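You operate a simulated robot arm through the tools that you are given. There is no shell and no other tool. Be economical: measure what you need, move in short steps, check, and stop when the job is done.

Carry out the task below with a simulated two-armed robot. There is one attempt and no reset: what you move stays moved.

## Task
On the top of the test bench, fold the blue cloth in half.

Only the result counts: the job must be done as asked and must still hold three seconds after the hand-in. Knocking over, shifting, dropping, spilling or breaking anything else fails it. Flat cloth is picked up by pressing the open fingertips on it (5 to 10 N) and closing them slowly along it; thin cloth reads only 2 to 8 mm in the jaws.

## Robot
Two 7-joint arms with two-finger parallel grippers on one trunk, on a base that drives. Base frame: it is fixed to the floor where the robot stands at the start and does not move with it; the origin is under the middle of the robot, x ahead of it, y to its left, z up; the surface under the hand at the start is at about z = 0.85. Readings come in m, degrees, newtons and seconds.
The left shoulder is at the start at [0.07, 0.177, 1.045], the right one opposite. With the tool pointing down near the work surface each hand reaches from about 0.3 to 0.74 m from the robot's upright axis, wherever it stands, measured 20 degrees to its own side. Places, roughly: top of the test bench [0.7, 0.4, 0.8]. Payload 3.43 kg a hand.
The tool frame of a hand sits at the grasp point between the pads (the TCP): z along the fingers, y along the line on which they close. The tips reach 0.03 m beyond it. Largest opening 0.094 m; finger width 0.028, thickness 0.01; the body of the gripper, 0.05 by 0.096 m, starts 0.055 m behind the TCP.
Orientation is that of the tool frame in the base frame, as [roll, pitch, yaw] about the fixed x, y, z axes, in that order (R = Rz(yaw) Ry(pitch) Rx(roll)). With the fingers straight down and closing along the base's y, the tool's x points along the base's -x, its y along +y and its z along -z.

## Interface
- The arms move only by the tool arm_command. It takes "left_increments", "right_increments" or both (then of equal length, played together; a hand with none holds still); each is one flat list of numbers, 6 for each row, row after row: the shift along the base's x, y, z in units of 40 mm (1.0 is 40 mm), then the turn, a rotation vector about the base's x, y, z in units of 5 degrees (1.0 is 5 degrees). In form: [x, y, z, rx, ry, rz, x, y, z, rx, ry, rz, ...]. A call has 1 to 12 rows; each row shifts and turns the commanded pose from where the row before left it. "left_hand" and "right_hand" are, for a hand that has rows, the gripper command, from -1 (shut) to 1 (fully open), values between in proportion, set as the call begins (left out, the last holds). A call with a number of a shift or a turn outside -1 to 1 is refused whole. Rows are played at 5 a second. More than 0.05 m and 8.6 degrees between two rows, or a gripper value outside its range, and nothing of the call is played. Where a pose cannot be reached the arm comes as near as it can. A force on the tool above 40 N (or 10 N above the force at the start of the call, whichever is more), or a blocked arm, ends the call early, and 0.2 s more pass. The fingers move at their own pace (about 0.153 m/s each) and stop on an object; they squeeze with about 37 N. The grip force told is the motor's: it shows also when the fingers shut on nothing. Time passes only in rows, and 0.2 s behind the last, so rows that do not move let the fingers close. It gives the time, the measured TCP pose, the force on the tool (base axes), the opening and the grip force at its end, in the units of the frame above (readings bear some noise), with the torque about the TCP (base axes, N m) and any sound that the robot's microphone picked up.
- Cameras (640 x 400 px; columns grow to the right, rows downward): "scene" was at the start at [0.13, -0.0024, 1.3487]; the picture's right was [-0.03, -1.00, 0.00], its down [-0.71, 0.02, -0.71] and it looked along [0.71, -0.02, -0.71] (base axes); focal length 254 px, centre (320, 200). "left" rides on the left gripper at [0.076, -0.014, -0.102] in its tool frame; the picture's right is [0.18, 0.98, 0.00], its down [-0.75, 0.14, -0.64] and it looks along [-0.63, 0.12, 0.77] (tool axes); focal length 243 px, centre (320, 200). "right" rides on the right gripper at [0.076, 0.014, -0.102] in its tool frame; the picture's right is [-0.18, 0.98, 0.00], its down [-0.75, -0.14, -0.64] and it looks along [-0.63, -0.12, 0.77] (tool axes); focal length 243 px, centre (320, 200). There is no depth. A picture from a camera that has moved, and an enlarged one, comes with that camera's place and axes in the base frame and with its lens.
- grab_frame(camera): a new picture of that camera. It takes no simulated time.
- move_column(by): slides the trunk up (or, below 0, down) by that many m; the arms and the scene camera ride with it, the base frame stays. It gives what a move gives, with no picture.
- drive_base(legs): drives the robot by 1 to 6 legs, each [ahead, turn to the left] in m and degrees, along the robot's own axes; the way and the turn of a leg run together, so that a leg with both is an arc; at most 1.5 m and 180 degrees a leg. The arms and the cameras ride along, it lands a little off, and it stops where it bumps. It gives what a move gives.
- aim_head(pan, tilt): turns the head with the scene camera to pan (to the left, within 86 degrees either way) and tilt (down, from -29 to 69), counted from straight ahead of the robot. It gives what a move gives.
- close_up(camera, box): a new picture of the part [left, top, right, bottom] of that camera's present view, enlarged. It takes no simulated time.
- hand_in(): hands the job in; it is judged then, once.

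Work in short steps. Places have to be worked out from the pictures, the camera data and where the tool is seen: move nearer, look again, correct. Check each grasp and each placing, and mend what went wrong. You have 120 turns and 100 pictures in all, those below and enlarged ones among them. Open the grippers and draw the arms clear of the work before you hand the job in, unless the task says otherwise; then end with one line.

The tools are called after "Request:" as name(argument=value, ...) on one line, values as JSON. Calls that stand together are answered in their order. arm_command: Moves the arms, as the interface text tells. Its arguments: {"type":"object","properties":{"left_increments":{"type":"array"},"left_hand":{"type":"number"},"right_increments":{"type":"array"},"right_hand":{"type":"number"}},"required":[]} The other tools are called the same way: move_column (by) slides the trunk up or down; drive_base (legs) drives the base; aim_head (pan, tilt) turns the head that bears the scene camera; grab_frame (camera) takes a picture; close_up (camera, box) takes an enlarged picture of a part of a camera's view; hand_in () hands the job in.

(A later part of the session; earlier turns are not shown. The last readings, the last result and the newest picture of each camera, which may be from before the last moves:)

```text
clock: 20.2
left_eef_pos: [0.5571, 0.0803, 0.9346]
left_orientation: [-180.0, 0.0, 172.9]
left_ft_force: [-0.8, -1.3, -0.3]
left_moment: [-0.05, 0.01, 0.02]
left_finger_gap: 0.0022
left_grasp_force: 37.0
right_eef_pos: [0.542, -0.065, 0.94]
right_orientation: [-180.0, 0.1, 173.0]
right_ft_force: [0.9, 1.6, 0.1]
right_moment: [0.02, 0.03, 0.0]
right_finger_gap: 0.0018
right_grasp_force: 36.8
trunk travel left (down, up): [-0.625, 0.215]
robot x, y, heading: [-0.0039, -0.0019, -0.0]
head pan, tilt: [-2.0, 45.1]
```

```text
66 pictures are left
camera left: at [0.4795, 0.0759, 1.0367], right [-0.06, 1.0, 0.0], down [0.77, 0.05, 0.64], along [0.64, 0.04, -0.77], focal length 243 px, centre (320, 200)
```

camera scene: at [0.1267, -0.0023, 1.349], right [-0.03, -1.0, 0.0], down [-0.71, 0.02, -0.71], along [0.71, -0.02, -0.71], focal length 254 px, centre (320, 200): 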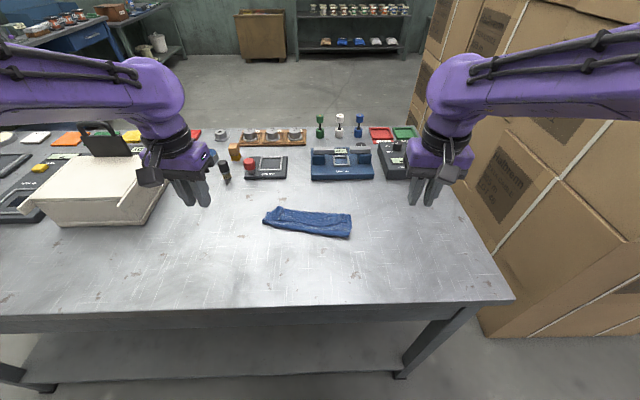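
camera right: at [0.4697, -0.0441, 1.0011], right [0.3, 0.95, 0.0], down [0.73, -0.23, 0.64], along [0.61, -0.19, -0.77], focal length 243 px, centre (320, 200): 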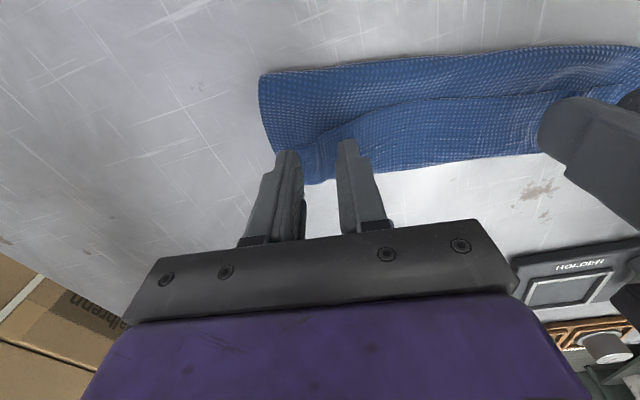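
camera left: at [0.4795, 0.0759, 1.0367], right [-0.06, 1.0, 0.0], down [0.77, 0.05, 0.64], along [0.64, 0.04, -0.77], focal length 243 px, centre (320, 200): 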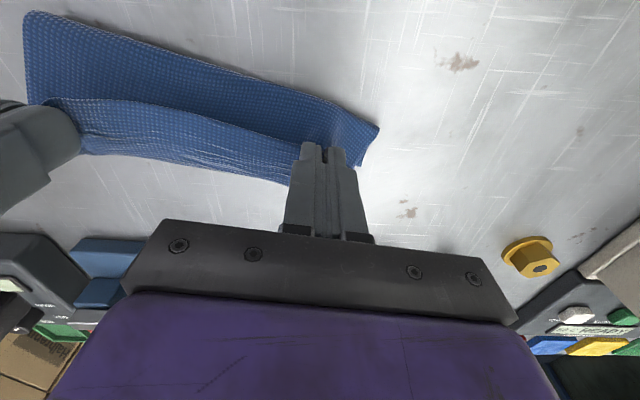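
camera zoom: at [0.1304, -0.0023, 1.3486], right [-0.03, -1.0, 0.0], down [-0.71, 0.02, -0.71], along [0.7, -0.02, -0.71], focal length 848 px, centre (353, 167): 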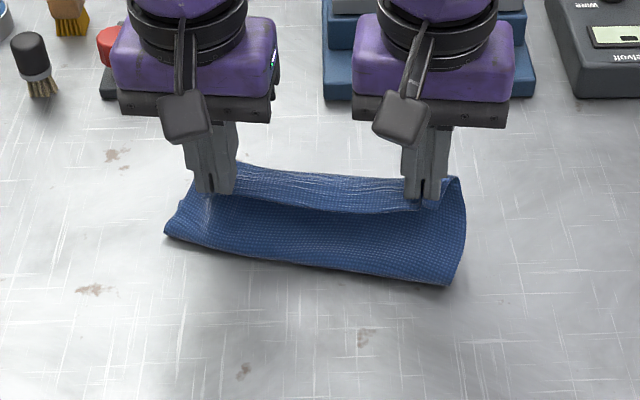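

Both corners are held again and only the flap lifted. I now carry the edge back toward the robot in an arc to unfold the cloth.

Request:
arm_command(left_increments=[-0.2, 0.05, 0.6, 0, 0, 0, -0.5, 0.07, 0.2, 0, 0, 0, -0.6, 0.07, 0, 0, 0, 0, -0.6, 0.07, 0, 0, 0, 0, -0.6, 0.07, -0.2, 0, 0, 0, -0.5, 0.07, -0.4, 0, 0, 0, -0.4, 0.07, -0.5, 0, 0, 0, -0.15, 0.07, -0.5, 0, 0, 0, 0, 0, -0.3, 0, 0, 0, 0, 0, 0, 0, 0, 0], right_increments=[-0.2, 0, 0.6, 0, 0, 0, -0.5, 0.04, 0.2, 0, 0, 0, -0.6, 0.04, 0, 0, 0, 0, -0.6, 0.04, 0, 0, 0, 0, -0.6, 0.04, -0.2, 0, 0, 0, -0.5, 0.04, -0.4, 0, 0, 0, -0.4, 0.04, -0.5, 0, 0, 0, -0.35, 0.04, -0.6, 0, 0, 0, 0, 0, -0.3, 0, 0, 0, 0, 0, 0, 0, 0, 0])

Request:
close_up(camera="scene", box=[220, 170, 400, 290])

Request:
grab_frame(camera="right")

```text
clock: 22.4
left_eef_pos: [0.4165, 0.1019, 0.8881]
left_orientation: [179.9, 0.2, 173.0]
left_ft_force: [-1.9, -16.1, -0.5]
left_moment: [-0.47, 0.08, 0.0]
left_finger_gap: 0.0018
left_grasp_force: 36.8
right_eef_pos: [0.392, -0.0537, 0.892]
right_orientation: [-179.9, 0.1, 172.9]
right_ft_force: [3.0, 16.3, -0.1]
right_moment: [0.54, -0.1, 0.05]
right_finger_gap: 0.0027
right_grasp_force: 36.5
trunk travel left (down, up): [-0.625, 0.215]
robot x, y, heading: [-0.0009, 0.0023, 0.0]
head pan, tilt: [-2.0, 45.1]
```

```text
3.33 times, centred on (310, 230) of scene
camera zoom: at [0.1294, -0.0024, 1.3488], right [-0.03, -1.0, 0.0], down [-0.71, 0.02, -0.71], along [0.71, -0.02, -0.71], focal length 848 px, centre (353, 100)
```

zoom: 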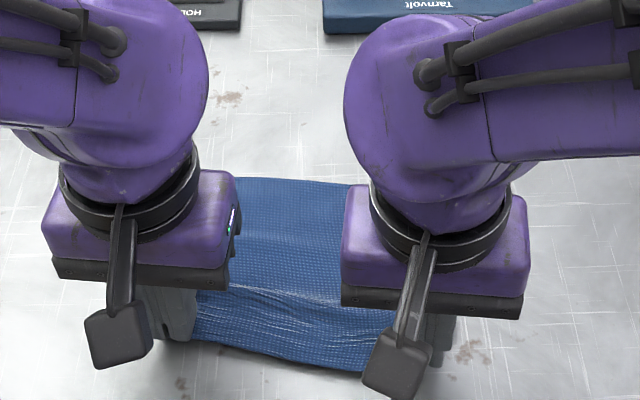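

```text
64 pictures are left
camera right: at [0.3176, -0.0322, 0.9956], right [0.3, 0.95, 0.0], down [0.73, -0.23, 0.64], along [0.61, -0.19, -0.77], focal length 243 px, centre (320, 200)
```

right: 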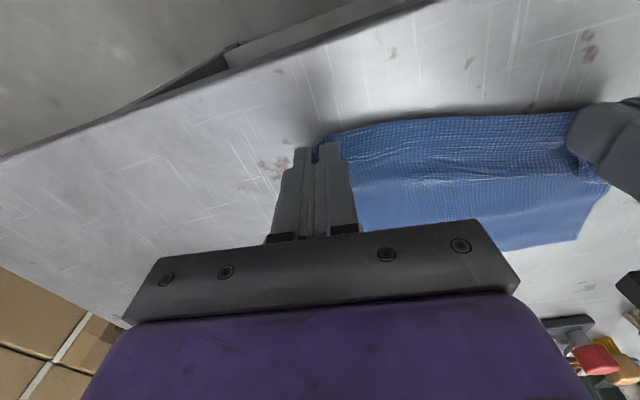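

The cloth is unfolded. I lower it, open the jaws and retreat to see how it lies.

Request:
arm_command(left_increments=[-0.1, 0, -0.1, 0, 0, 0, -0.1, 0, -0.05, 0, 0, 0, 0, 0, 0, 0, 0, 0], right_increments=[-0.1, 0, -0.1, 0, 0, 0, -0.1, 0, -0.1, 0, 0, 0, 0, 0, 0, 0, 0, 0])

Request:
arm_command(left_increments=[0, 0, 0, 0, 0, 0, 0, 0, 0, 0, 0, 0], right_increments=[0, 0, 0, 0, 0, 0, 0, 0, 0, 0, 0, 0], left_hand=-0.4, right_hand=-0.4)

Request:
arm_command(left_increments=[0, 0, 0.3, 0, 0, 0, 0, 0, 0.9, 0, 0, 0, 0, 0.5, 0.9, 0, 0, 0, 0, 1, 0.5, 0, 0, 0, 0, 1, 0, 0, 0, 0, 0, 1, 0, 0, 0, 0], right_increments=[0, 0, 0.3, 0, 0, 0, 0, 0, 0.9, 0, 0, 0, 0, -0.5, 0.9, 0, 0, 0, 0, -1, 0.5, 0, 0, 0, 0, -1, 0, 0, 0, 0, 0, -1, 0, 0, 0, 0])

Request:
grab_frame(camera="scene")

Request:
close_up(camera="scene", box=[240, 200, 380, 290])

```text
clock: 23.2
left_eef_pos: [0.4081, 0.1017, 0.8832]
left_orientation: [-180.0, 0.1, 173.0]
left_ft_force: [-2.3, -14.9, 0.9]
left_moment: [-0.46, 0.06, -0.03]
left_finger_gap: 0.0024
left_grasp_force: 36.3
right_eef_pos: [0.3828, -0.0544, 0.884]
right_orientation: [179.9, 0.1, 173.0]
right_ft_force: [3.9, 14.7, 11.3]
right_moment: [0.57, -0.17, 0.04]
right_finger_gap: 0.0028
right_grasp_force: 36.4
trunk travel left (down, up): [-0.625, 0.215]
robot x, y, heading: [-0.0024, 0.0015, -0.0]
head pan, tilt: [-2.0, 45.1]
```

```text
clock: 23.8
left_eef_pos: [0.4081, 0.1028, 0.883]
left_orientation: [179.9, 0.0, 173.0]
left_ft_force: [0.3, -1.6, -0.3]
left_moment: [0.01, -0.01, 0.02]
left_finger_gap: 0.0281
left_grasp_force: 0.0
right_eef_pos: [0.381, -0.0548, 0.8822]
right_orientation: [-179.9, 0.0, 172.9]
right_ft_force: [0.4, -0.1, -0.2]
right_moment: [0.02, 0.01, 0.07]
right_finger_gap: 0.028
right_grasp_force: 0.2
trunk travel left (down, up): [-0.625, 0.215]
robot x, y, heading: [-0.0013, 0.0022, -0.1]
head pan, tilt: [-2.0, 45.1]
```

```text
clock: 25.2
left_eef_pos: [0.411, 0.2438, 0.9871]
left_orientation: [-179.9, 0.0, 173.1]
left_ft_force: [-0.3, 0.5, 0.9]
left_moment: [0.0, 0.02, -0.02]
left_finger_gap: 0.0281
left_grasp_force: 0.1
right_eef_pos: [0.3838, -0.1915, 0.9848]
right_orientation: [-180.0, 0.0, 173.1]
right_ft_force: [0.6, 0.4, 0.3]
right_moment: [0.03, 0.03, 0.02]
right_finger_gap: 0.0283
right_grasp_force: 0.0
trunk travel left (down, up): [-0.625, 0.215]
robot x, y, heading: [-0.0014, 0.0002, 0.1]
head pan, tilt: [-2.0, 45.1]
```

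```text
63 pictures are left
camera scene: at [0.1302, -0.0026, 1.3487], right [-0.03, -1.0, 0.0], down [-0.71, 0.02, -0.71], along [0.71, -0.02, -0.71], focal length 254 px, centre (320, 200)
```

scene: 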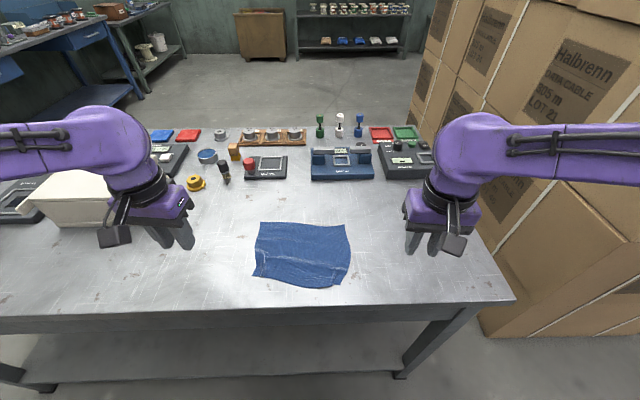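

```text
4.44 times, centred on (310, 245) of scene
camera zoom: at [0.1302, -0.0026, 1.3487], right [-0.03, -1.0, 0.0], down [-0.71, 0.02, -0.71], along [0.71, -0.02, -0.71], focal length 1131 px, centre (364, 0)
```

zoom: 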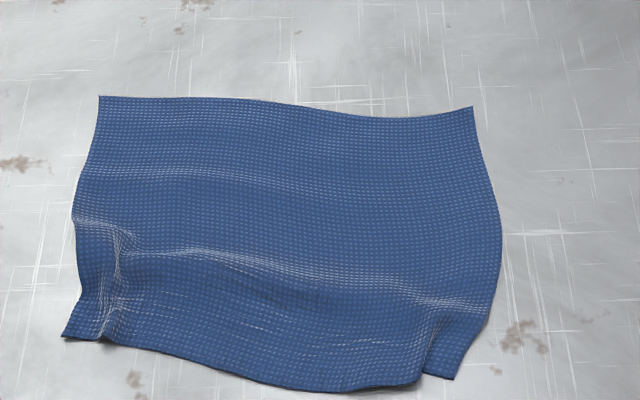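

It lies flat again: A (0.552, 0.137), B (0.537, −0.075), C (0.374, −0.050), D (0.401, 0.133). I turn each hand 90° with its camera outward so the jaws close across the near edge.

Request:
arm_command(left_increments=[0, 0, 0.1, 0, 0, -1, 0, 0, 0.1, 0, 0, -1, 0, 0, 0.1, 0, 0, -1, 0, 0, 0, 0, 0, -1, 0, 0, 0, 0, 0, -1, 0, 0, 0, 0, 0, -1, 0, 0, 0, 0, 0, -1, 0, 0, 0, 0, 0, -1, 0, 0, 0, 0, 0, -1], right_increments=[0, 0, 0.1, 0, 0, 1, 0, 0, 0.1, 0, 0, 1, 0, 0, 0.1, 0, 0, 1, 0, 0, 0, 0, 0, 1, 0, 0, 0, 0, 0, 1, 0, 0, 0, 0, 0, 1, 0, 0, 0, 0, 0, 1, 0, 0, 0, 0, 0, 1, 0, 0, 0, 0, 0, 1])

Request:
arm_command(left_increments=[0, 0, 0, 0, 0, -1, 0, 0, 0, 0, 0, -1, 0, 0, 0, 0, 0, -1, 0, 0, 0, 0, 0, -1, 0, 0, 0, 0, 0, -1, 0, 0, 0, 0, 0, -1, 0, 0, 0, 0, 0, -1, 0, 0, 0, 0, 0, -1, 0, 0, 0, 0, 0, -1, 0, 0, 0, 0, 0, 0], right_increments=[0, 0, 0, 0, 0, 1, 0, 0, 0, 0, 0, 1, 0, 0, 0, 0, 0, 1, 0, 0, 0, 0, 0, 1, 0, 0, 0, 0, 0, 1, 0, 0, 0, 0, 0, 1, 0, 0, 0, 0, 0, 1, 0, 0, 0, 0, 0, 1, 0, 0, 0, 0, 0, 1, 0, 0, 0, 0, 0, 0])

Request:
grab_frame(camera="scene")

```text
clock: 27.2
left_eef_pos: [0.4079, 0.2432, 1.0]
left_orientation: [180.0, -0.1, 127.9]
left_ft_force: [0.8, 0.8, 0.2]
left_moment: [-0.03, -0.02, -0.03]
left_finger_gap: 0.0281
left_grasp_force: 0.1
right_eef_pos: [0.3836, -0.1944, 0.9989]
right_orientation: [180.0, -0.1, -142.0]
right_ft_force: [0.0, 0.2, 0.7]
right_moment: [0.03, 0.0, 0.0]
right_finger_gap: 0.0282
right_grasp_force: 0.1
trunk travel left (down, up): [-0.625, 0.215]
robot x, y, heading: [0.0043, 0.0001, -0.1]
head pan, tilt: [-2.0, 45.1]
```

```text
clock: 29.4
left_eef_pos: [0.4074, 0.242, 0.9996]
left_orientation: [179.9, -0.1, 83.0]
left_ft_force: [0.8, -0.5, -0.9]
left_moment: [0.04, -0.02, -0.01]
left_finger_gap: 0.028
left_grasp_force: 0.1
right_eef_pos: [0.3835, -0.1949, 0.9985]
right_orientation: [-179.9, 0.0, -97.0]
right_ft_force: [0.9, -0.7, -0.1]
right_moment: [0.0, 0.0, -0.02]
right_finger_gap: 0.0285
right_grasp_force: 0.1
trunk travel left (down, up): [-0.625, 0.215]
robot x, y, heading: [-0.0017, 0.0016, 0.1]
head pan, tilt: [-2.0, 45.1]
```

```text
61 pictures are left
camera scene: at [0.1299, -0.0024, 1.3487], right [-0.03, -1.0, 0.0], down [-0.71, 0.02, -0.71], along [0.71, -0.02, -0.71], focal length 254 px, centre (320, 200)
```

scene: 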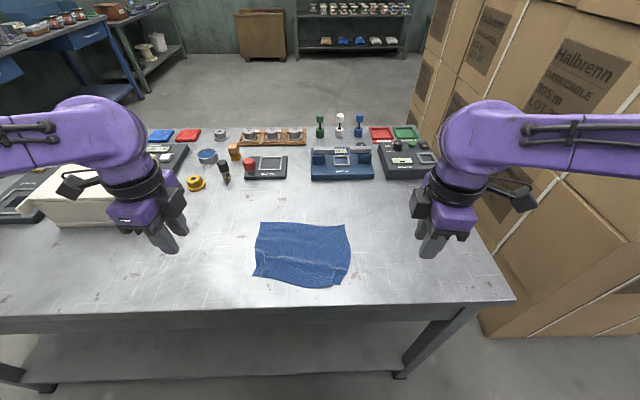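

The turned poses are reachable. I move above the grasp spots, left (0.408, 0.104) and right (0.387, −0.030), with the outer finger just outside the edge.

Request:
arm_command(left_increments=[0, -0.69, -0.2, 0, 0, 0, 0, -0.69, -0.3, 0, 0, 0, 0, -0.69, -0.4, 0, 0, 0, 0, -0.69, -0.6, 0, 0, 0, 0, -0.69, -0.85, 0, 0, 0, 0, 0, 0, 0, 0, 0], right_increments=[0.02, 0.825, -0.2, 0, 0, 0, 0.02, 0.825, -0.3, 0, 0, 0, 0.02, 0.825, -0.4, 0, 0, 0, 0.02, 0.825, -0.6, 0, 0, 0, 0.02, 0.825, -0.85, 0, 0, 0, 0, 0, 0, 0, 0, 0], left_hand=-0.36, right_hand=-0.36)

Request:
grab_frame(camera="left")

Request:
grab_frame(camera="right")

Request:
close_up(camera="scene", box=[220, 190, 400, 310])

```text
clock: 30.8
left_eef_pos: [0.407, 0.1042, 0.9077]
left_orientation: [180.0, 0.0, 83.0]
left_ft_force: [-0.1, 0.7, 0.3]
left_moment: [-0.02, -0.01, 0.0]
left_finger_gap: 0.0304
left_grasp_force: 0.0
right_eef_pos: [0.3838, -0.0277, 0.9045]
right_orientation: [-179.9, 0.0, -97.0]
right_ft_force: [0.3, -0.2, -0.1]
right_moment: [0.02, -0.02, 0.02]
right_finger_gap: 0.03
right_grasp_force: 0.0
trunk travel left (down, up): [-0.625, 0.215]
robot x, y, heading: [0.0023, 0.0044, 0.1]
head pan, tilt: [-2.0, 45.1]
```

```text
60 pictures are left
camera left: at [0.4015, 0.1813, 1.0094], right [1.0, 0.06, 0.0], down [0.05, -0.76, 0.64], along [0.04, -0.64, -0.77], focal length 243 px, centre (320, 200)
```

left: 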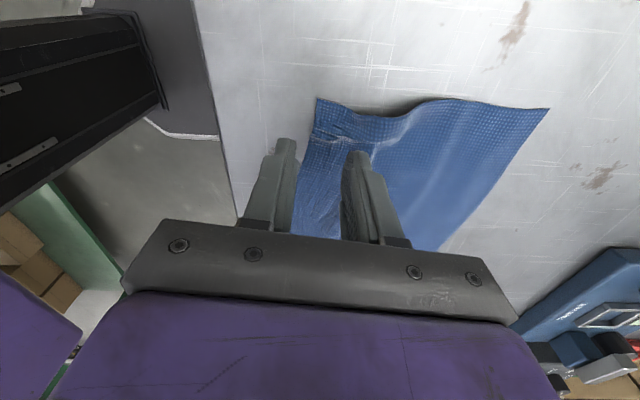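

```text
59 pictures are left
camera right: at [0.3611, -0.1038, 1.0087], right [-0.95, 0.3, 0.0], down [0.23, 0.73, 0.64], along [0.2, 0.61, -0.77], focal length 243 px, centre (320, 200)
```

right: 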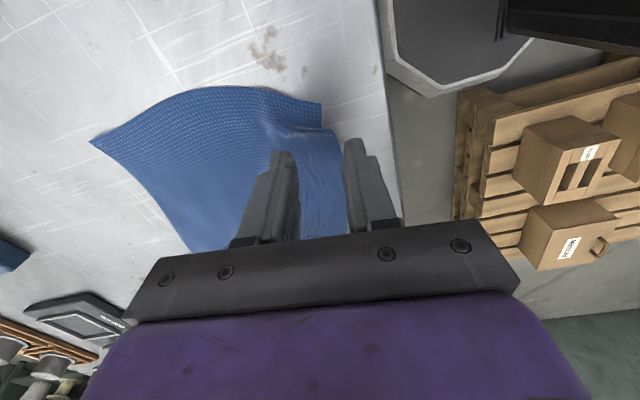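

```text
3.33 times, centred on (310, 250) of scene
camera zoom: at [0.1284, -0.0024, 1.3489], right [-0.03, -1.0, 0.0], down [-0.71, 0.02, -0.71], along [0.71, -0.02, -0.71], focal length 848 px, centre (353, 33)
```

zoom: 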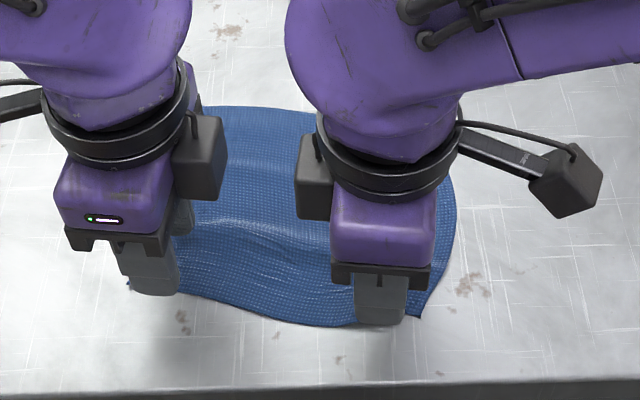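

The end-on views put the edge at x ≈ 0.397 (left) and 0.376 (right). I shift in by 3 and 6 mm, move slightly toward the corners and lower to near contact.

Request:
arm_command(left_increments=[0.08, 0.2, -0.3, 0, 0, 0, 0, 0, -0.2, 0, 0, 0, 0, 0, -0.1, 0, 0, 0, 0, 0, 0, 0, 0, 0], right_increments=[0.15, -0.15, -0.25, 0, 0, 0, 0, 0, -0.15, 0, 0, 0, 0, 0, -0.1, 0, 0, 0, 0, 0, 0, 0, 0, 0])

Request:
grab_frame(camera="left")

Request:
grab_frame(camera="right")

```text
clock: 31.8
left_eef_pos: [0.4118, 0.1108, 0.8825]
left_orientation: [-180.0, 0.0, 83.1]
left_ft_force: [0.1, 0.5, 0.4]
left_moment: [0.03, 0.01, 0.0]
left_finger_gap: 0.0303
left_grasp_force: 0.0
right_eef_pos: [0.3924, -0.0356, 0.8843]
right_orientation: [179.9, 0.1, -97.0]
right_ft_force: [-0.4, 0.3, 0.7]
right_moment: [-0.01, -0.01, 0.01]
right_finger_gap: 0.03
right_grasp_force: 0.0
trunk travel left (down, up): [-0.625, 0.215]
robot x, y, heading: [0.0008, -0.0009, 0.2]
head pan, tilt: [-2.0, 45.1]
```

```text
57 pictures are left
camera left: at [0.4064, 0.1895, 0.9846], right [1.0, 0.06, 0.0], down [0.05, -0.77, 0.64], along [0.04, -0.64, -0.77], focal length 243 px, centre (320, 200)
```

left: 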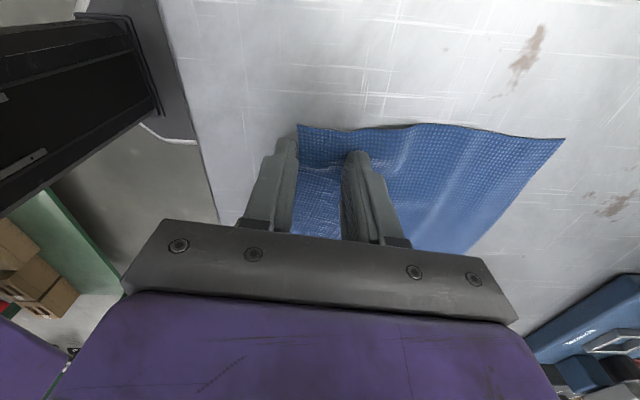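

```text
56 pictures are left
camera right: at [0.369, -0.1103, 0.9885], right [-0.95, 0.3, 0.0], down [0.23, 0.73, 0.64], along [0.19, 0.61, -0.77], focal length 243 px, centre (320, 200)
```

right: 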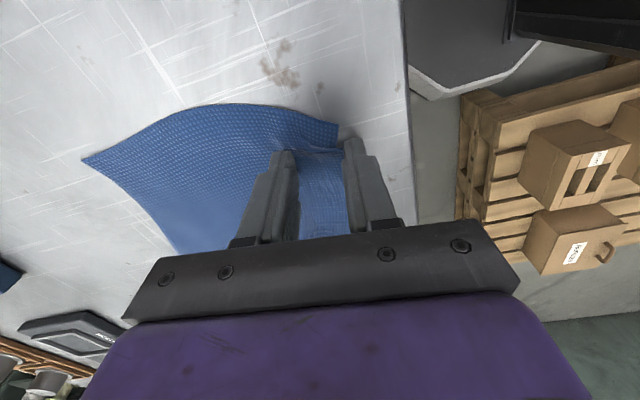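

The outer fingers sit right at the edge. I press down to contact.

Request:
arm_command(left_increments=[0, 0, -0.03, 0, 0, 0, 0, 0, -0.03, 0, 0, 0, 0, 0, 0, 0, 0, 0], right_increments=[0, 0, -0.04, 0, 0, 0, 0, 0, -0.035, 0, 0, 0, 0, 0, 0, 0, 0, 0])

```text
clock: 32.6
left_eef_pos: [0.4097, 0.1126, 0.8808]
left_orientation: [179.7, 0.0, 83.0]
left_ft_force: [3.9, 2.0, 24.5]
left_moment: [0.28, -0.3, -0.02]
left_finger_gap: 0.0303
left_grasp_force: 0.0
right_eef_pos: [0.3913, -0.036, 0.8826]
right_orientation: [-179.8, 0.1, -97.0]
right_ft_force: [0.0, 0.5, 0.4]
right_moment: [-0.01, 0.03, 0.01]
right_finger_gap: 0.0298
right_grasp_force: 0.1
trunk travel left (down, up): [-0.625, 0.215]
robot x, y, heading: [0.0003, -0.0011, 0.0]
head pan, tilt: [-2.0, 45.1]
```

Left presses too hard at 24 N, so I ease it up; right has no contact yet, so it goes down a bit more.

Request:
arm_command(left_increments=[0, 0, 0.035, 0, 0, 0, 0, 0, 0, 0, 0, 0], right_increments=[0, 0, -0.04, 0, 0, 0, 0, 0, 0, 0, 0, 0])

```text
clock: 33.2
left_eef_pos: [0.4083, 0.1127, 0.8807]
left_orientation: [-180.0, 0.0, 83.0]
left_ft_force: [1.6, -2.5, 14.8]
left_moment: [0.05, -0.27, -0.05]
left_finger_gap: 0.0306
left_grasp_force: 1.1
right_eef_pos: [0.3924, -0.0347, 0.8824]
right_orientation: [-179.8, 0.2, -97.1]
right_ft_force: [0.6, 0.3, 10.2]
right_moment: [0.05, 0.17, -0.03]
right_finger_gap: 0.0309
right_grasp_force: 0.7
trunk travel left (down, up): [-0.625, 0.215]
robot x, y, heading: [0.0016, 0.0005, 0.2]
head pan, tilt: [-2.0, 45.1]
```

Contact is now about 15 N left and 10 N right. I ease left a touch more and close slowly in steps.

Request:
arm_command(left_increments=[0, 0, 0.015, 0, 0, 0, 0, 0, 0, 0, 0, 0], right_increments=[0, 0, 0, 0, 0, 0, 0, 0, 0, 0, 0, 0], left_hand=-0.5, right_hand=-0.5)

Request:
arm_command(left_increments=[0, 0, 0, 0, 0, 0], right_increments=[0, 0, 0, 0, 0, 0], left_hand=-0.65, right_hand=-0.65)

Request:
grab_frame(camera="left")

Request:
grab_frame(camera="right")

```text
clock: 33.8
left_eef_pos: [0.41, 0.1116, 0.8815]
left_orientation: [179.9, 0.0, 83.1]
left_ft_force: [-1.1, 2.8, 10.8]
left_moment: [0.12, -0.06, 0.07]
left_finger_gap: 0.023
left_grasp_force: 0.0
right_eef_pos: [0.3914, -0.0349, 0.8817]
right_orientation: [-179.8, 0.1, -97.1]
right_ft_force: [0.5, -2.5, 15.0]
right_moment: [0.05, 0.1, 0.0]
right_finger_gap: 0.0228
right_grasp_force: 0.0
trunk travel left (down, up): [-0.625, 0.215]
robot x, y, heading: [-0.0036, 0.005, -0.1]
head pan, tilt: [-2.0, 45.1]
```

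```text
clock: 34.2
left_eef_pos: [0.4093, 0.112, 0.8825]
left_orientation: [179.9, 0.0, 83.1]
left_ft_force: [-1.0, -0.6, 8.6]
left_moment: [0.03, -0.04, 0.03]
left_finger_gap: 0.0157
left_grasp_force: 0.1
right_eef_pos: [0.3921, -0.0344, 0.8817]
right_orientation: [-179.9, 0.2, -96.9]
right_ft_force: [1.2, 0.4, 16.9]
right_moment: [0.08, 0.03, -0.02]
right_finger_gap: 0.0155
right_grasp_force: 0.0
trunk travel left (down, up): [-0.625, 0.215]
robot x, y, heading: [0.0041, 0.0018, 0.0]
head pan, tilt: [-2.0, 45.1]
```

```text
55 pictures are left
camera left: at [0.4037, 0.1897, 0.9834], right [1.0, 0.06, 0.0], down [0.05, -0.77, 0.64], along [0.04, -0.64, -0.77], focal length 243 px, centre (320, 200)
```

left: 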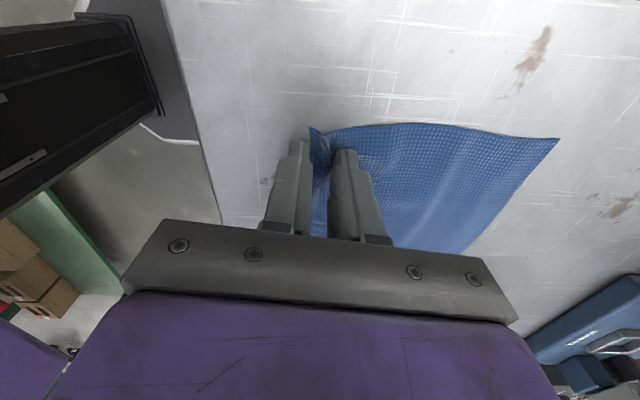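

```text
54 pictures are left
camera right: at [0.3685, -0.1097, 0.9845], right [-0.95, 0.3, 0.0], down [0.23, 0.73, 0.64], along [0.2, 0.61, -0.77], focal length 243 px, centre (320, 200)
```

right: 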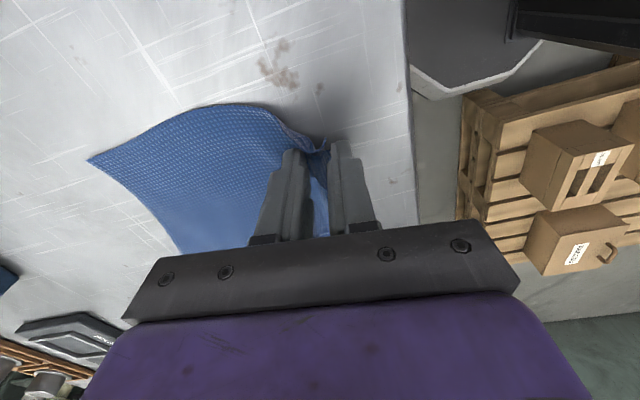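

Cloth gathers between the fingers on both sides with the edge inside the jaws. I finish closing.

Request:
arm_command(left_increments=[0, 0, 0, 0, 0, 0], right_increments=[0, 0, 0.01, 0, 0, 0], left_hand=-0.78, right_hand=-0.78)

Request:
arm_command(left_increments=[0, 0, 0, 0, 0, 0], right_increments=[0, 0, 0, 0, 0, 0], left_hand=-0.9, right_hand=-0.9)

Request:
arm_command(left_increments=[0, 0, 0, 0, 0, 0, 0, 0, 0, 0, 0, 0], right_increments=[0, 0, 0, 0, 0, 0, 0, 0, 0, 0, 0, 0], left_hand=-1, right_hand=-1)

Request:
arm_command(left_increments=[0.05, 0, 0.25, 0, 0, 0, 0.1, 0, 0.3, 0, 0, 0, 0.1, 0, 0.3, 0, 0, 0, 0, 0, 0, 0, 0, 0], right_increments=[0.05, 0, 0.25, 0, 0, 0, 0.1, 0, 0.3, 0, 0, 0, 0.1, 0, 0.3, 0, 0, 0, 0, 0, 0, 0, 0, 0])

Request:
grab_frame(camera="left")

Request:
grab_frame(camera="right")

Request:
close_up(camera="scene", box=[220, 190, 400, 310])

```text
clock: 34.6
left_eef_pos: [0.4085, 0.1113, 0.8818]
left_orientation: [179.8, 0.0, 82.9]
left_ft_force: [-1.7, 1.1, 7.7]
left_moment: [0.08, -0.05, 0.05]
left_finger_gap: 0.0095
left_grasp_force: 0.1
right_eef_pos: [0.3936, -0.0361, 0.8808]
right_orientation: [-179.8, 0.1, -97.0]
right_ft_force: [0.9, 1.7, 12.4]
right_moment: [0.04, 0.04, 0.01]
right_finger_gap: 0.0109
right_grasp_force: 0.5
trunk travel left (down, up): [-0.625, 0.215]
robot x, y, heading: [-0.0025, -0.0014, 0.1]
head pan, tilt: [-2.0, 45.1]
```

```text
clock: 35.0
left_eef_pos: [0.4096, 0.1107, 0.8822]
left_orientation: [180.0, 0.1, 82.9]
left_ft_force: [-1.2, 0.0, 6.7]
left_moment: [0.11, -0.02, 0.03]
left_finger_gap: 0.0048
left_grasp_force: 0.0
right_eef_pos: [0.3919, -0.0348, 0.8822]
right_orientation: [180.0, -0.1, -97.0]
right_ft_force: [-2.3, 0.1, 13.3]
right_moment: [0.02, 0.12, 0.01]
right_finger_gap: 0.0077
right_grasp_force: 2.1
trunk travel left (down, up): [-0.625, 0.215]
robot x, y, heading: [0.0004, 0.0017, 0.1]
head pan, tilt: [-2.0, 45.1]
```

```text
clock: 35.6
left_eef_pos: [0.409, 0.1112, 0.8812]
left_orientation: [179.9, -0.1, 83.0]
left_ft_force: [0.2, -0.4, 4.8]
left_moment: [0.05, -0.06, 0.01]
left_finger_gap: 0.0025
left_grasp_force: 37.0
right_eef_pos: [0.392, -0.0345, 0.8811]
right_orientation: [-179.8, 0.1, -97.0]
right_ft_force: [-1.3, -0.5, 14.3]
right_moment: [0.06, 0.05, 0.0]
right_finger_gap: 0.0046
right_grasp_force: 37.4
trunk travel left (down, up): [-0.625, 0.215]
robot x, y, heading: [-0.0001, 0.0005, -0.1]
head pan, tilt: [-2.0, 45.1]
```

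```text
clock: 36.6
left_eef_pos: [0.4205, 0.1111, 0.9146]
left_orientation: [-180.0, -0.1, 83.0]
left_ft_force: [-0.3, -0.4, 0.1]
left_moment: [0.01, 0.01, -0.01]
left_finger_gap: 0.003
left_grasp_force: 36.9
right_eef_pos: [0.4037, -0.0348, 0.9136]
right_orientation: [-180.0, 0.0, -97.0]
right_ft_force: [0.6, 0.2, 0.5]
right_moment: [-0.04, 0.0, 0.0]
right_finger_gap: 0.0027
right_grasp_force: 36.9
trunk travel left (down, up): [-0.625, 0.215]
robot x, y, heading: [-0.0025, 0.0012, -0.0]
head pan, tilt: [-2.0, 45.1]
```

```text
53 pictures are left
camera left: at [0.4158, 0.1889, 1.0171], right [1.0, 0.06, 0.0], down [0.05, -0.76, 0.64], along [0.04, -0.64, -0.77], focal length 243 px, centre (320, 200)
```

left: 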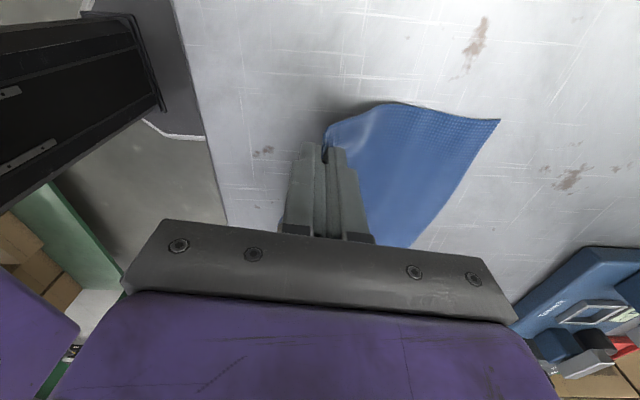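

```text
52 pictures are left
camera right: at [0.3803, -0.1105, 1.0177], right [-0.95, 0.3, 0.0], down [0.23, 0.73, 0.64], along [0.19, 0.61, -0.77], focal length 243 px, centre (320, 200)
```

right: 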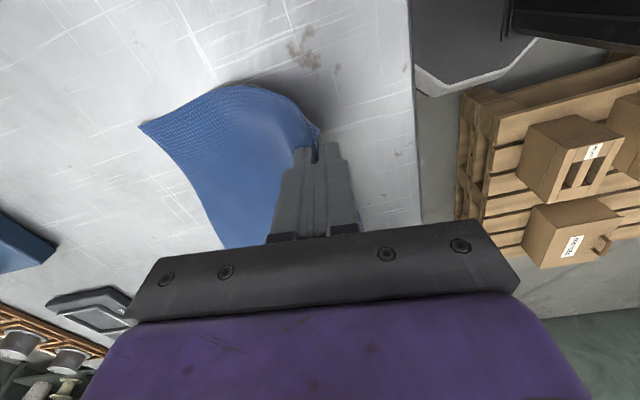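

```text
3.33 times, centred on (310, 250) of scene
camera zoom: at [0.1299, -0.0023, 1.3487], right [-0.03, -1.0, 0.0], down [-0.71, 0.02, -0.71], along [0.71, -0.02, -0.71], focal length 848 px, centre (353, 33)
```

zoom: 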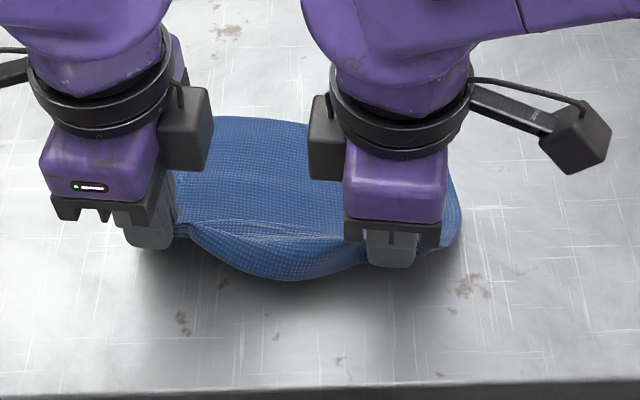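

Both hands now hold just the edge. I do the first half of the arc (lift and forward, spreading slightly), then check.

Request:
arm_command(left_increments=[0.17, -0.006, 0.15, 0, 0, 0, 0.17, -0.006, 0.15, 0, 0, 0, 0.17, -0.006, 0.125, 0, 0, 0, 0.17, -0.006, 0.125, 0, 0, 0, 0.17, -0.006, 0.075, 0, 0, 0, 0.17, -0.006, 0.075, 0, 0, 0, 0.17, -0.006, 0.035, 0, 0, 0, 0.17, -0.006, 0.035, 0, 0, 0], right_increments=[0.17, -0.03, 0.15, 0, 0, 0, 0.17, -0.03, 0.15, 0, 0, 0, 0.17, -0.03, 0.125, 0, 0, 0, 0.17, -0.03, 0.125, 0, 0, 0, 0.17, -0.03, 0.075, 0, 0, 0, 0.17, -0.03, 0.075, 0, 0, 0, 0.17, -0.03, 0.035, 0, 0, 0, 0.17, -0.03, 0.035, 0, 0, 0])

Request:
grab_frame(camera="left")

Request:
grab_frame(camera="right")

Request:
close_up(camera="scene", box=[220, 190, 400, 310])

```text
clock: 38.4
left_eef_pos: [0.4759, 0.1108, 0.9437]
left_orientation: [-180.0, 0.1, 82.9]
left_ft_force: [-0.4, -0.5, -0.5]
left_moment: [0.03, 0.01, 0.01]
left_finger_gap: 0.0026
left_grasp_force: 37.5
right_eef_pos: [0.4575, -0.0434, 0.9446]
right_orientation: [179.9, 0.0, -97.0]
right_ft_force: [0.2, 0.6, 0.0]
right_moment: [0.02, -0.01, -0.01]
right_finger_gap: 0.0028
right_grasp_force: 37.3
trunk travel left (down, up): [-0.625, 0.215]
robot x, y, heading: [0.0028, 0.0028, -0.1]
head pan, tilt: [-2.0, 45.1]
```

```text
50 pictures are left
camera left: at [0.4719, 0.1884, 1.0466], right [1.0, 0.06, 0.0], down [0.05, -0.77, 0.64], along [0.04, -0.64, -0.77], focal length 243 px, centre (320, 200)
```

left: 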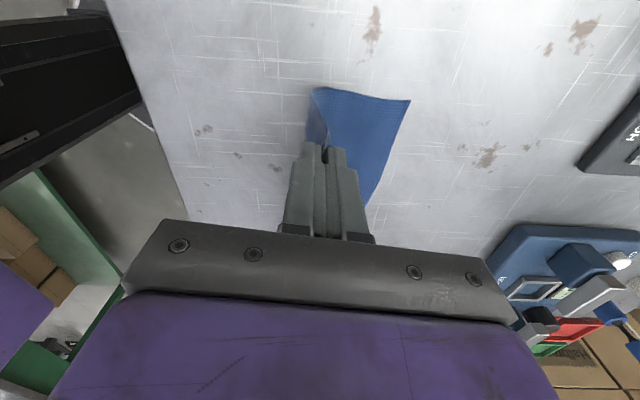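

```text
49 pictures are left
camera right: at [0.4346, -0.1199, 1.0486], right [-0.95, 0.3, 0.0], down [0.23, 0.73, 0.64], along [0.19, 0.61, -0.77], focal length 243 px, centre (320, 200)
```

right: 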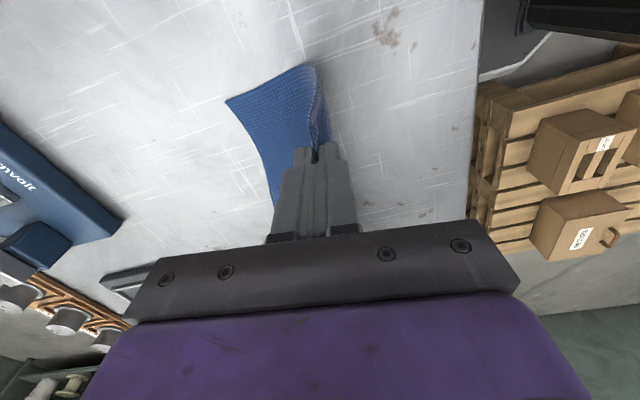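

```text
3.33 times, centred on (310, 250) of scene
camera zoom: at [0.1304, -0.0026, 1.3487], right [-0.03, -1.0, 0.0], down [-0.71, 0.02, -0.71], along [0.71, -0.02, -0.71], focal length 848 px, centre (353, 33)
```

zoom: 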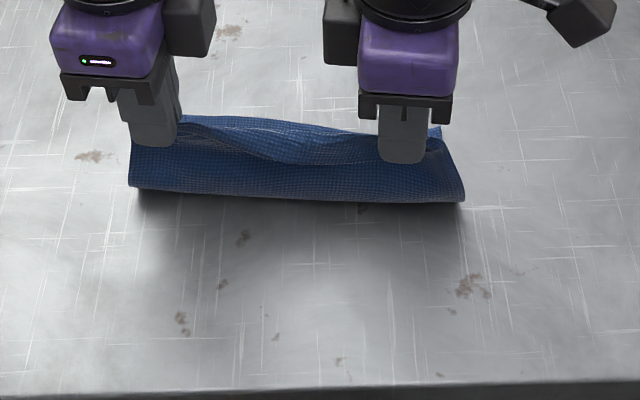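

The fold line sits at mid-cloth (x ≈ 0.477 left, 0.458 right), with far corners A ≈ (0.545, 0.13) and B ≈ (0.525, −0.08). I do the second half, tilting the hands 30° so the held edge leans forward, and stop about 1 cm above the far edge.

Request:
arm_command(left_increments=[0.21, -0.01, 0, 0, 0.5, 0, 0.21, -0.01, 0, 0, 0.5, 0, 0.195, -0.01, -0.05, 0, 0.5, 0, 0.195, -0.01, -0.05, 0, 0.5, 0, 0.175, -0.01, -0.1, 0, 0.5, 0, 0.175, -0.01, -0.1, 0, 0.5, 0, 0.165, -0.01, -0.15, 0, 0.5, 0, 0.165, -0.01, -0.15, 0, 0.5, 0, 0.14, -0.01, -0.175, 0, 0.5, 0, 0.14, -0.01, -0.175, 0, 0.5, 0, 0.1, -0.01, -0.175, 0, 0.5, 0, 0.1, -0.01, -0.175, 0, 0.5, 0], right_increments=[0.22, -0.033, 0, 0, 0.5, 0, 0.22, -0.033, 0, 0, 0.5, 0, 0.205, -0.033, -0.05, 0, 0.5, 0, 0.205, -0.033, -0.05, 0, 0.5, 0, 0.185, -0.033, -0.1, 0, 0.5, 0, 0.185, -0.033, -0.1, 0, 0.5, 0, 0.175, -0.033, -0.15, 0, 0.5, 0, 0.175, -0.033, -0.15, 0, 0.5, 0, 0.15, -0.033, -0.175, 0, 0.5, 0, 0.15, -0.033, -0.175, 0, 0.5, 0, 0.11, -0.033, -0.175, 0, 0.5, 0, 0.11, -0.033, -0.175, 0, 0.5, 0])

Request:
grab_frame(camera="left")

Request:
grab_frame(camera="right")

Request:
close_up(camera="scene", box=[220, 160, 400, 280])

```text
clock: 41.0
left_eef_pos: [0.5537, 0.1053, 0.8923]
left_orientation: [-150.1, 3.6, 83.9]
left_ft_force: [-0.6, -9.6, 0.4]
left_moment: [-0.19, -0.02, 0.12]
left_finger_gap: 0.0027
left_grasp_force: 37.5
right_eef_pos: [0.541, -0.0592, 0.8928]
right_orientation: [150.1, -3.4, -96.2]
right_ft_force: [1.0, 9.4, 0.3]
right_moment: [0.21, -0.05, -0.14]
right_finger_gap: 0.0028
right_grasp_force: 37.3
trunk travel left (down, up): [-0.625, 0.215]
robot x, y, heading: [0.0001, 0.0031, -0.0]
head pan, tilt: [-2.0, 45.1]
```

```text
47 pictures are left
camera left: at [0.6013, 0.1841, 0.9826], right [0.86, 0.06, -0.5], down [0.36, -0.76, 0.53], along [-0.35, -0.64, -0.68], focal length 243 px, centre (320, 200)
```

left: 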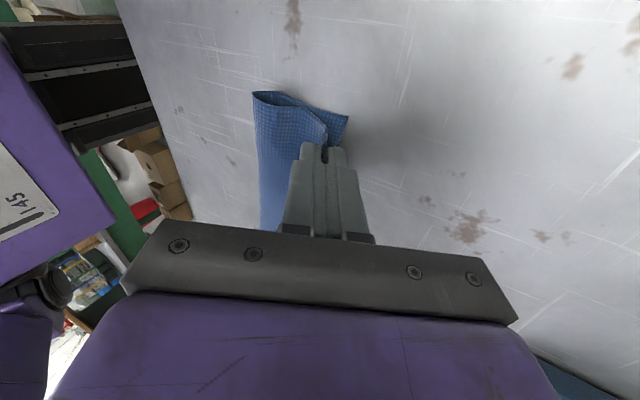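

```text
46 pictures are left
camera right: at [0.5726, -0.1344, 0.9945], right [-0.82, 0.3, 0.48], down [0.52, 0.73, 0.44], along [-0.22, 0.61, -0.76], focal length 243 px, centre (320, 200)
```

right: 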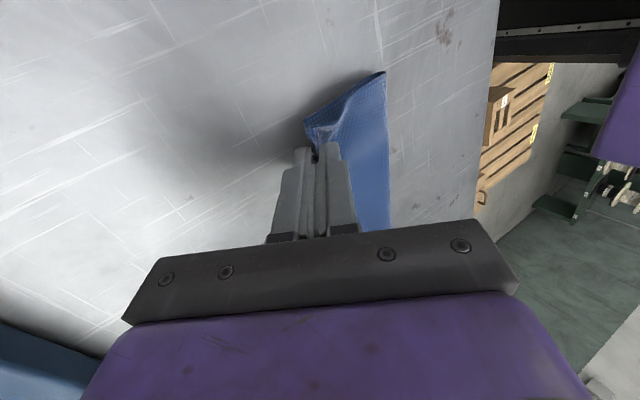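

```text
3.33 times, centred on (310, 220) of scene
camera zoom: at [0.1315, -0.0025, 1.3486], right [-0.03, -1.0, 0.0], down [-0.71, 0.02, -0.7], along [0.7, -0.02, -0.71], focal length 848 px, centre (353, 133)
```

zoom: 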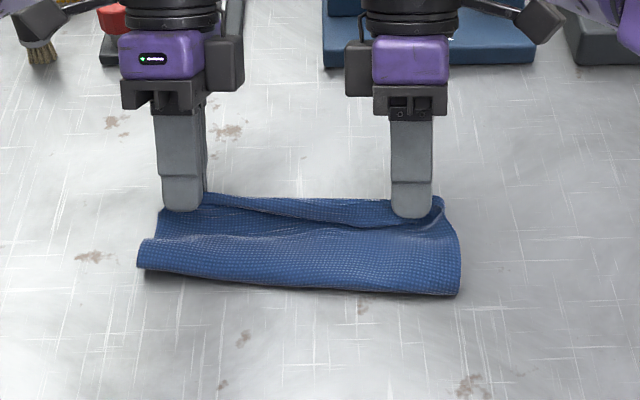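

The fold looks clean. The left held edge lines up with A (0.549, 0.132); the right is slightly past B (0.522, −0.082), so I pull it back 6 mm while lowering to touch.

Request:
arm_command(left_increments=[0, 0, -0.1, 0, 0, 0, 0, 0, -0.06, 0, 0, 0, 0, 0, 0, 0, 0, 0], right_increments=[-0.08, 0, -0.1, 0, 0, 0, -0.06, 0, -0.06, 0, 0, 0, 0, 0, 0, 0, 0, 0])

```text
clock: 41.8
left_eef_pos: [0.554, 0.1062, 0.8863]
left_orientation: [-150.3, 3.5, 84.1]
left_ft_force: [-1.4, -12.1, -0.2]
left_moment: [-0.23, 0.0, 0.12]
left_finger_gap: 0.0025
left_grasp_force: 37.4
right_eef_pos: [0.5358, -0.0596, 0.8872]
right_orientation: [150.2, -3.4, -96.2]
right_ft_force: [1.1, 10.9, 1.3]
right_moment: [0.28, -0.08, -0.21]
right_finger_gap: 0.0026
right_grasp_force: 36.7
trunk travel left (down, up): [-0.625, 0.215]
robot x, y, heading: [-0.0008, -0.0015, -0.1]
head pan, tilt: [-2.0, 45.1]
```

Near contact. I open the jaws only a little, because the far finger swings downward when tilted, then slide out along the finger axis (up and forward).

Request:
arm_command(left_increments=[0, 0, 0, 0, 0, 0, 0, 0, 0, 0, 0, 0], right_increments=[0, 0, 0, 0, 0, 0, 0, 0, 0, 0, 0, 0], left_hand=-0.72, right_hand=-0.72)

Request:
arm_command(left_increments=[0.1, 0, 0.2, 0, 0, 0, 0.2, 0, 0.35, 0, 0, 0, 0.2, 0, 0.35, 0, 0, 0, 0, 0, 0.5, 0, 0, 0], right_increments=[0.1, 0, 0.2, 0, 0, 0, 0.2, 0, 0.35, 0, 0, 0, 0.2, 0, 0.35, 0, 0, 0, 0, 0, 0.5, 0, 0, 0])

Request:
grab_frame(camera="left")

Request:
close_up(camera="scene", box=[220, 160, 400, 280])

```text
clock: 42.4
left_eef_pos: [0.5542, 0.1055, 0.8862]
left_orientation: [-150.2, 3.5, 83.9]
left_ft_force: [0.0, -0.5, 0.3]
left_moment: [0.0, 0.03, -0.02]
left_finger_gap: 0.013
left_grasp_force: 0.1
right_eef_pos: [0.5354, -0.0597, 0.8868]
right_orientation: [150.2, -3.5, -96.1]
right_ft_force: [0.3, 0.0, 0.5]
right_moment: [-0.02, 0.0, 0.0]
right_finger_gap: 0.0134
right_grasp_force: 0.0
trunk travel left (down, up): [-0.625, 0.215]
robot x, y, heading: [0.0016, 0.0, -0.3]
head pan, tilt: [-2.0, 45.1]
```

```text
clock: 43.4
left_eef_pos: [0.5731, 0.1067, 0.9429]
left_orientation: [-150.2, 3.5, 83.9]
left_ft_force: [0.2, 0.4, 0.8]
left_moment: [0.02, -0.01, 0.03]
left_finger_gap: 0.0132
left_grasp_force: 0.1
right_eef_pos: [0.5541, -0.0603, 0.9443]
right_orientation: [150.2, -3.5, -96.1]
right_ft_force: [-0.3, 0.4, 0.6]
right_moment: [0.02, 0.02, 0.0]
right_finger_gap: 0.0133
right_grasp_force: 0.1
trunk travel left (down, up): [-0.625, 0.215]
robot x, y, heading: [0.0, -0.0025, -0.3]
head pan, tilt: [-2.0, 45.1]
```

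```text
44 pictures are left
camera left: at [0.6203, 0.1854, 1.0336], right [0.86, 0.06, -0.5], down [0.36, -0.76, 0.53], along [-0.35, -0.64, -0.68], focal length 243 px, centre (320, 200)
```

left: 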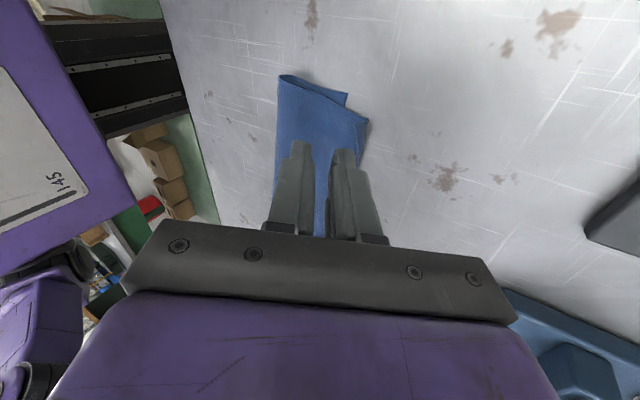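

```text
3.33 times, centred on (310, 220) of scene
camera zoom: at [0.1287, -0.0024, 1.3488], right [-0.03, -1.0, 0.0], down [-0.71, 0.02, -0.71], along [0.71, -0.02, -0.71], focal length 848 px, centre (353, 133)
```

zoom: 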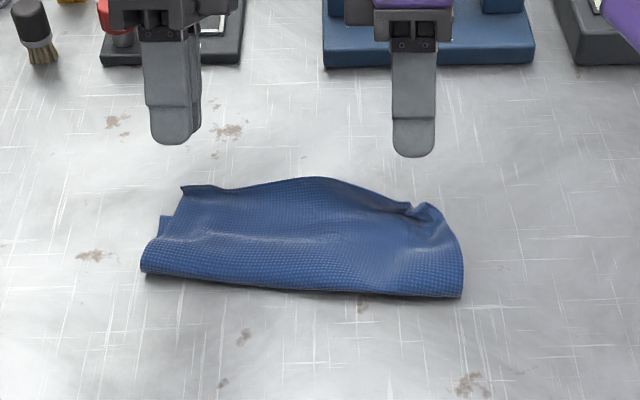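

The edge fell forward properly. I raise and untilt the hands and move them aside to inspect.

Request:
arm_command(left_increments=[0, 0, 0.6, 0, -1, 0, -0.3, 0.4, 0.4, 0, -1, 0, -0.5, 0.7, 0, 0, -1, 0, -0.7, 0.7, 0, 0, -1, 0, -0.7, 0.7, 0, 0, -1, 0, -0.7, 0.7, 0, 0, -1, 0], right_increments=[0, 0, 0.6, 0, -1, 0, -0.3, -0.4, 0.4, 0, -1, 0, -0.5, -0.7, 0, 0, -1, 0, -0.7, -0.7, 0, 0, -1, 0, -0.7, -0.7, 0, 0, -1, 0, -0.7, -0.7, 0, 0, -1, 0])

Request:
close_up(camera="scene", box=[240, 190, 380, 280])

Request:
grab_frame(camera="scene")

Request:
grab_frame(camera="left")

Request:
grab_frame(camera="right")

```text
clock: 44.8
left_eef_pos: [0.4561, 0.2349, 0.9837]
left_orientation: [179.6, -0.1, 82.8]
left_ft_force: [-0.5, -0.1, 0.4]
left_moment: [-0.02, -0.04, -0.03]
left_finger_gap: 0.0131
left_grasp_force: 0.0
right_eef_pos: [0.4312, -0.1902, 0.9872]
right_orientation: [-179.6, 0.1, -96.9]
right_ft_force: [-0.3, 0.2, 0.0]
right_moment: [-0.02, -0.05, -0.02]
right_finger_gap: 0.0132
right_grasp_force: 0.0
trunk travel left (down, up): [-0.625, 0.215]
robot x, y, heading: [-0.0021, 0.0016, 0.1]
head pan, tilt: [-2.0, 45.1]
```

```text
4.44 times, centred on (310, 235) of scene
camera zoom: at [0.125, -0.0024, 1.3492], right [-0.03, -1.0, 0.0], down [-0.71, 0.02, -0.71], along [0.71, -0.02, -0.71], focal length 1131 px, centre (364, 44)
```

zoom: 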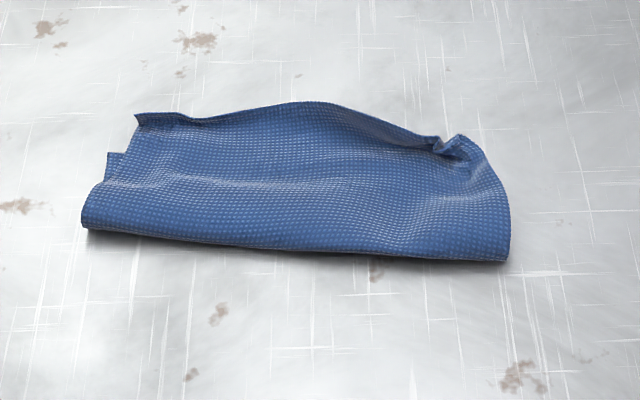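

```text
41 pictures are left
camera scene: at [0.125, -0.0024, 1.3492], right [-0.03, -1.0, 0.0], down [-0.71, 0.02, -0.71], along [0.71, -0.02, -0.71], focal length 254 px, centre (320, 200)
```

scene: 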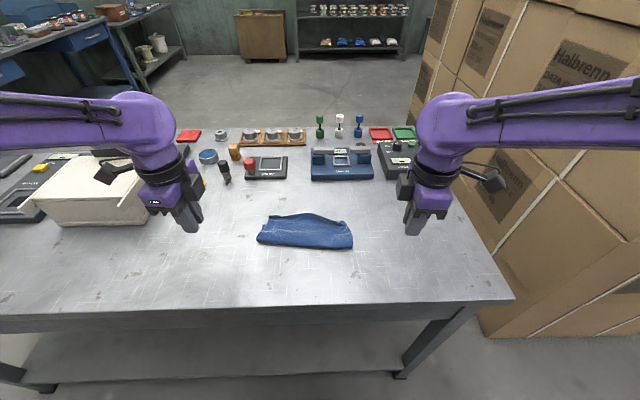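

```text
40 pictures are left
camera left: at [0.4507, 0.3118, 1.0854], right [1.0, 0.06, 0.01], down [0.04, -0.76, 0.64], along [0.04, -0.64, -0.77], focal length 243 px, centre (320, 200)
```

left: 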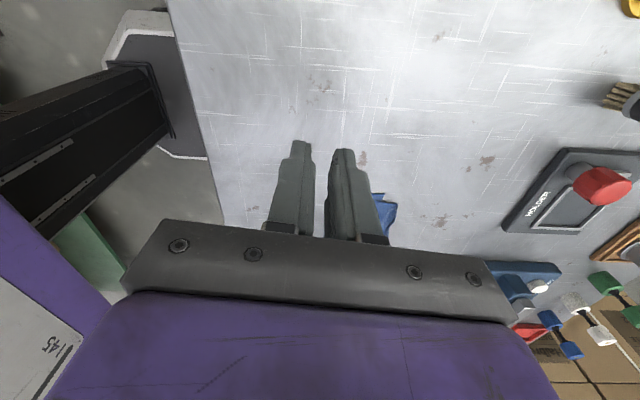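

```text
39 pictures are left
camera right: at [0.4088, -0.2648, 1.0898], right [-0.95, 0.3, -0.01], down [0.23, 0.73, 0.64], along [0.2, 0.61, -0.76], focal length 243 px, centre (320, 200)
```

right: 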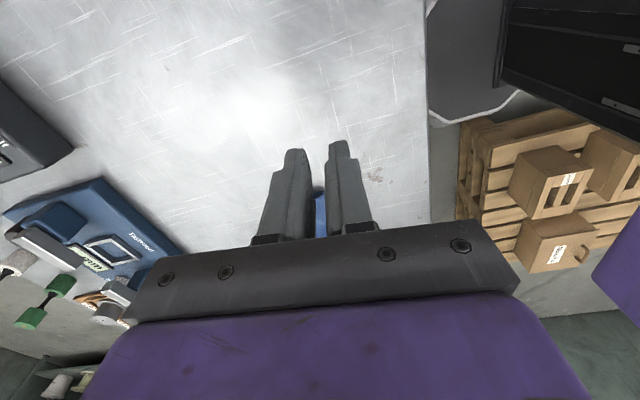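

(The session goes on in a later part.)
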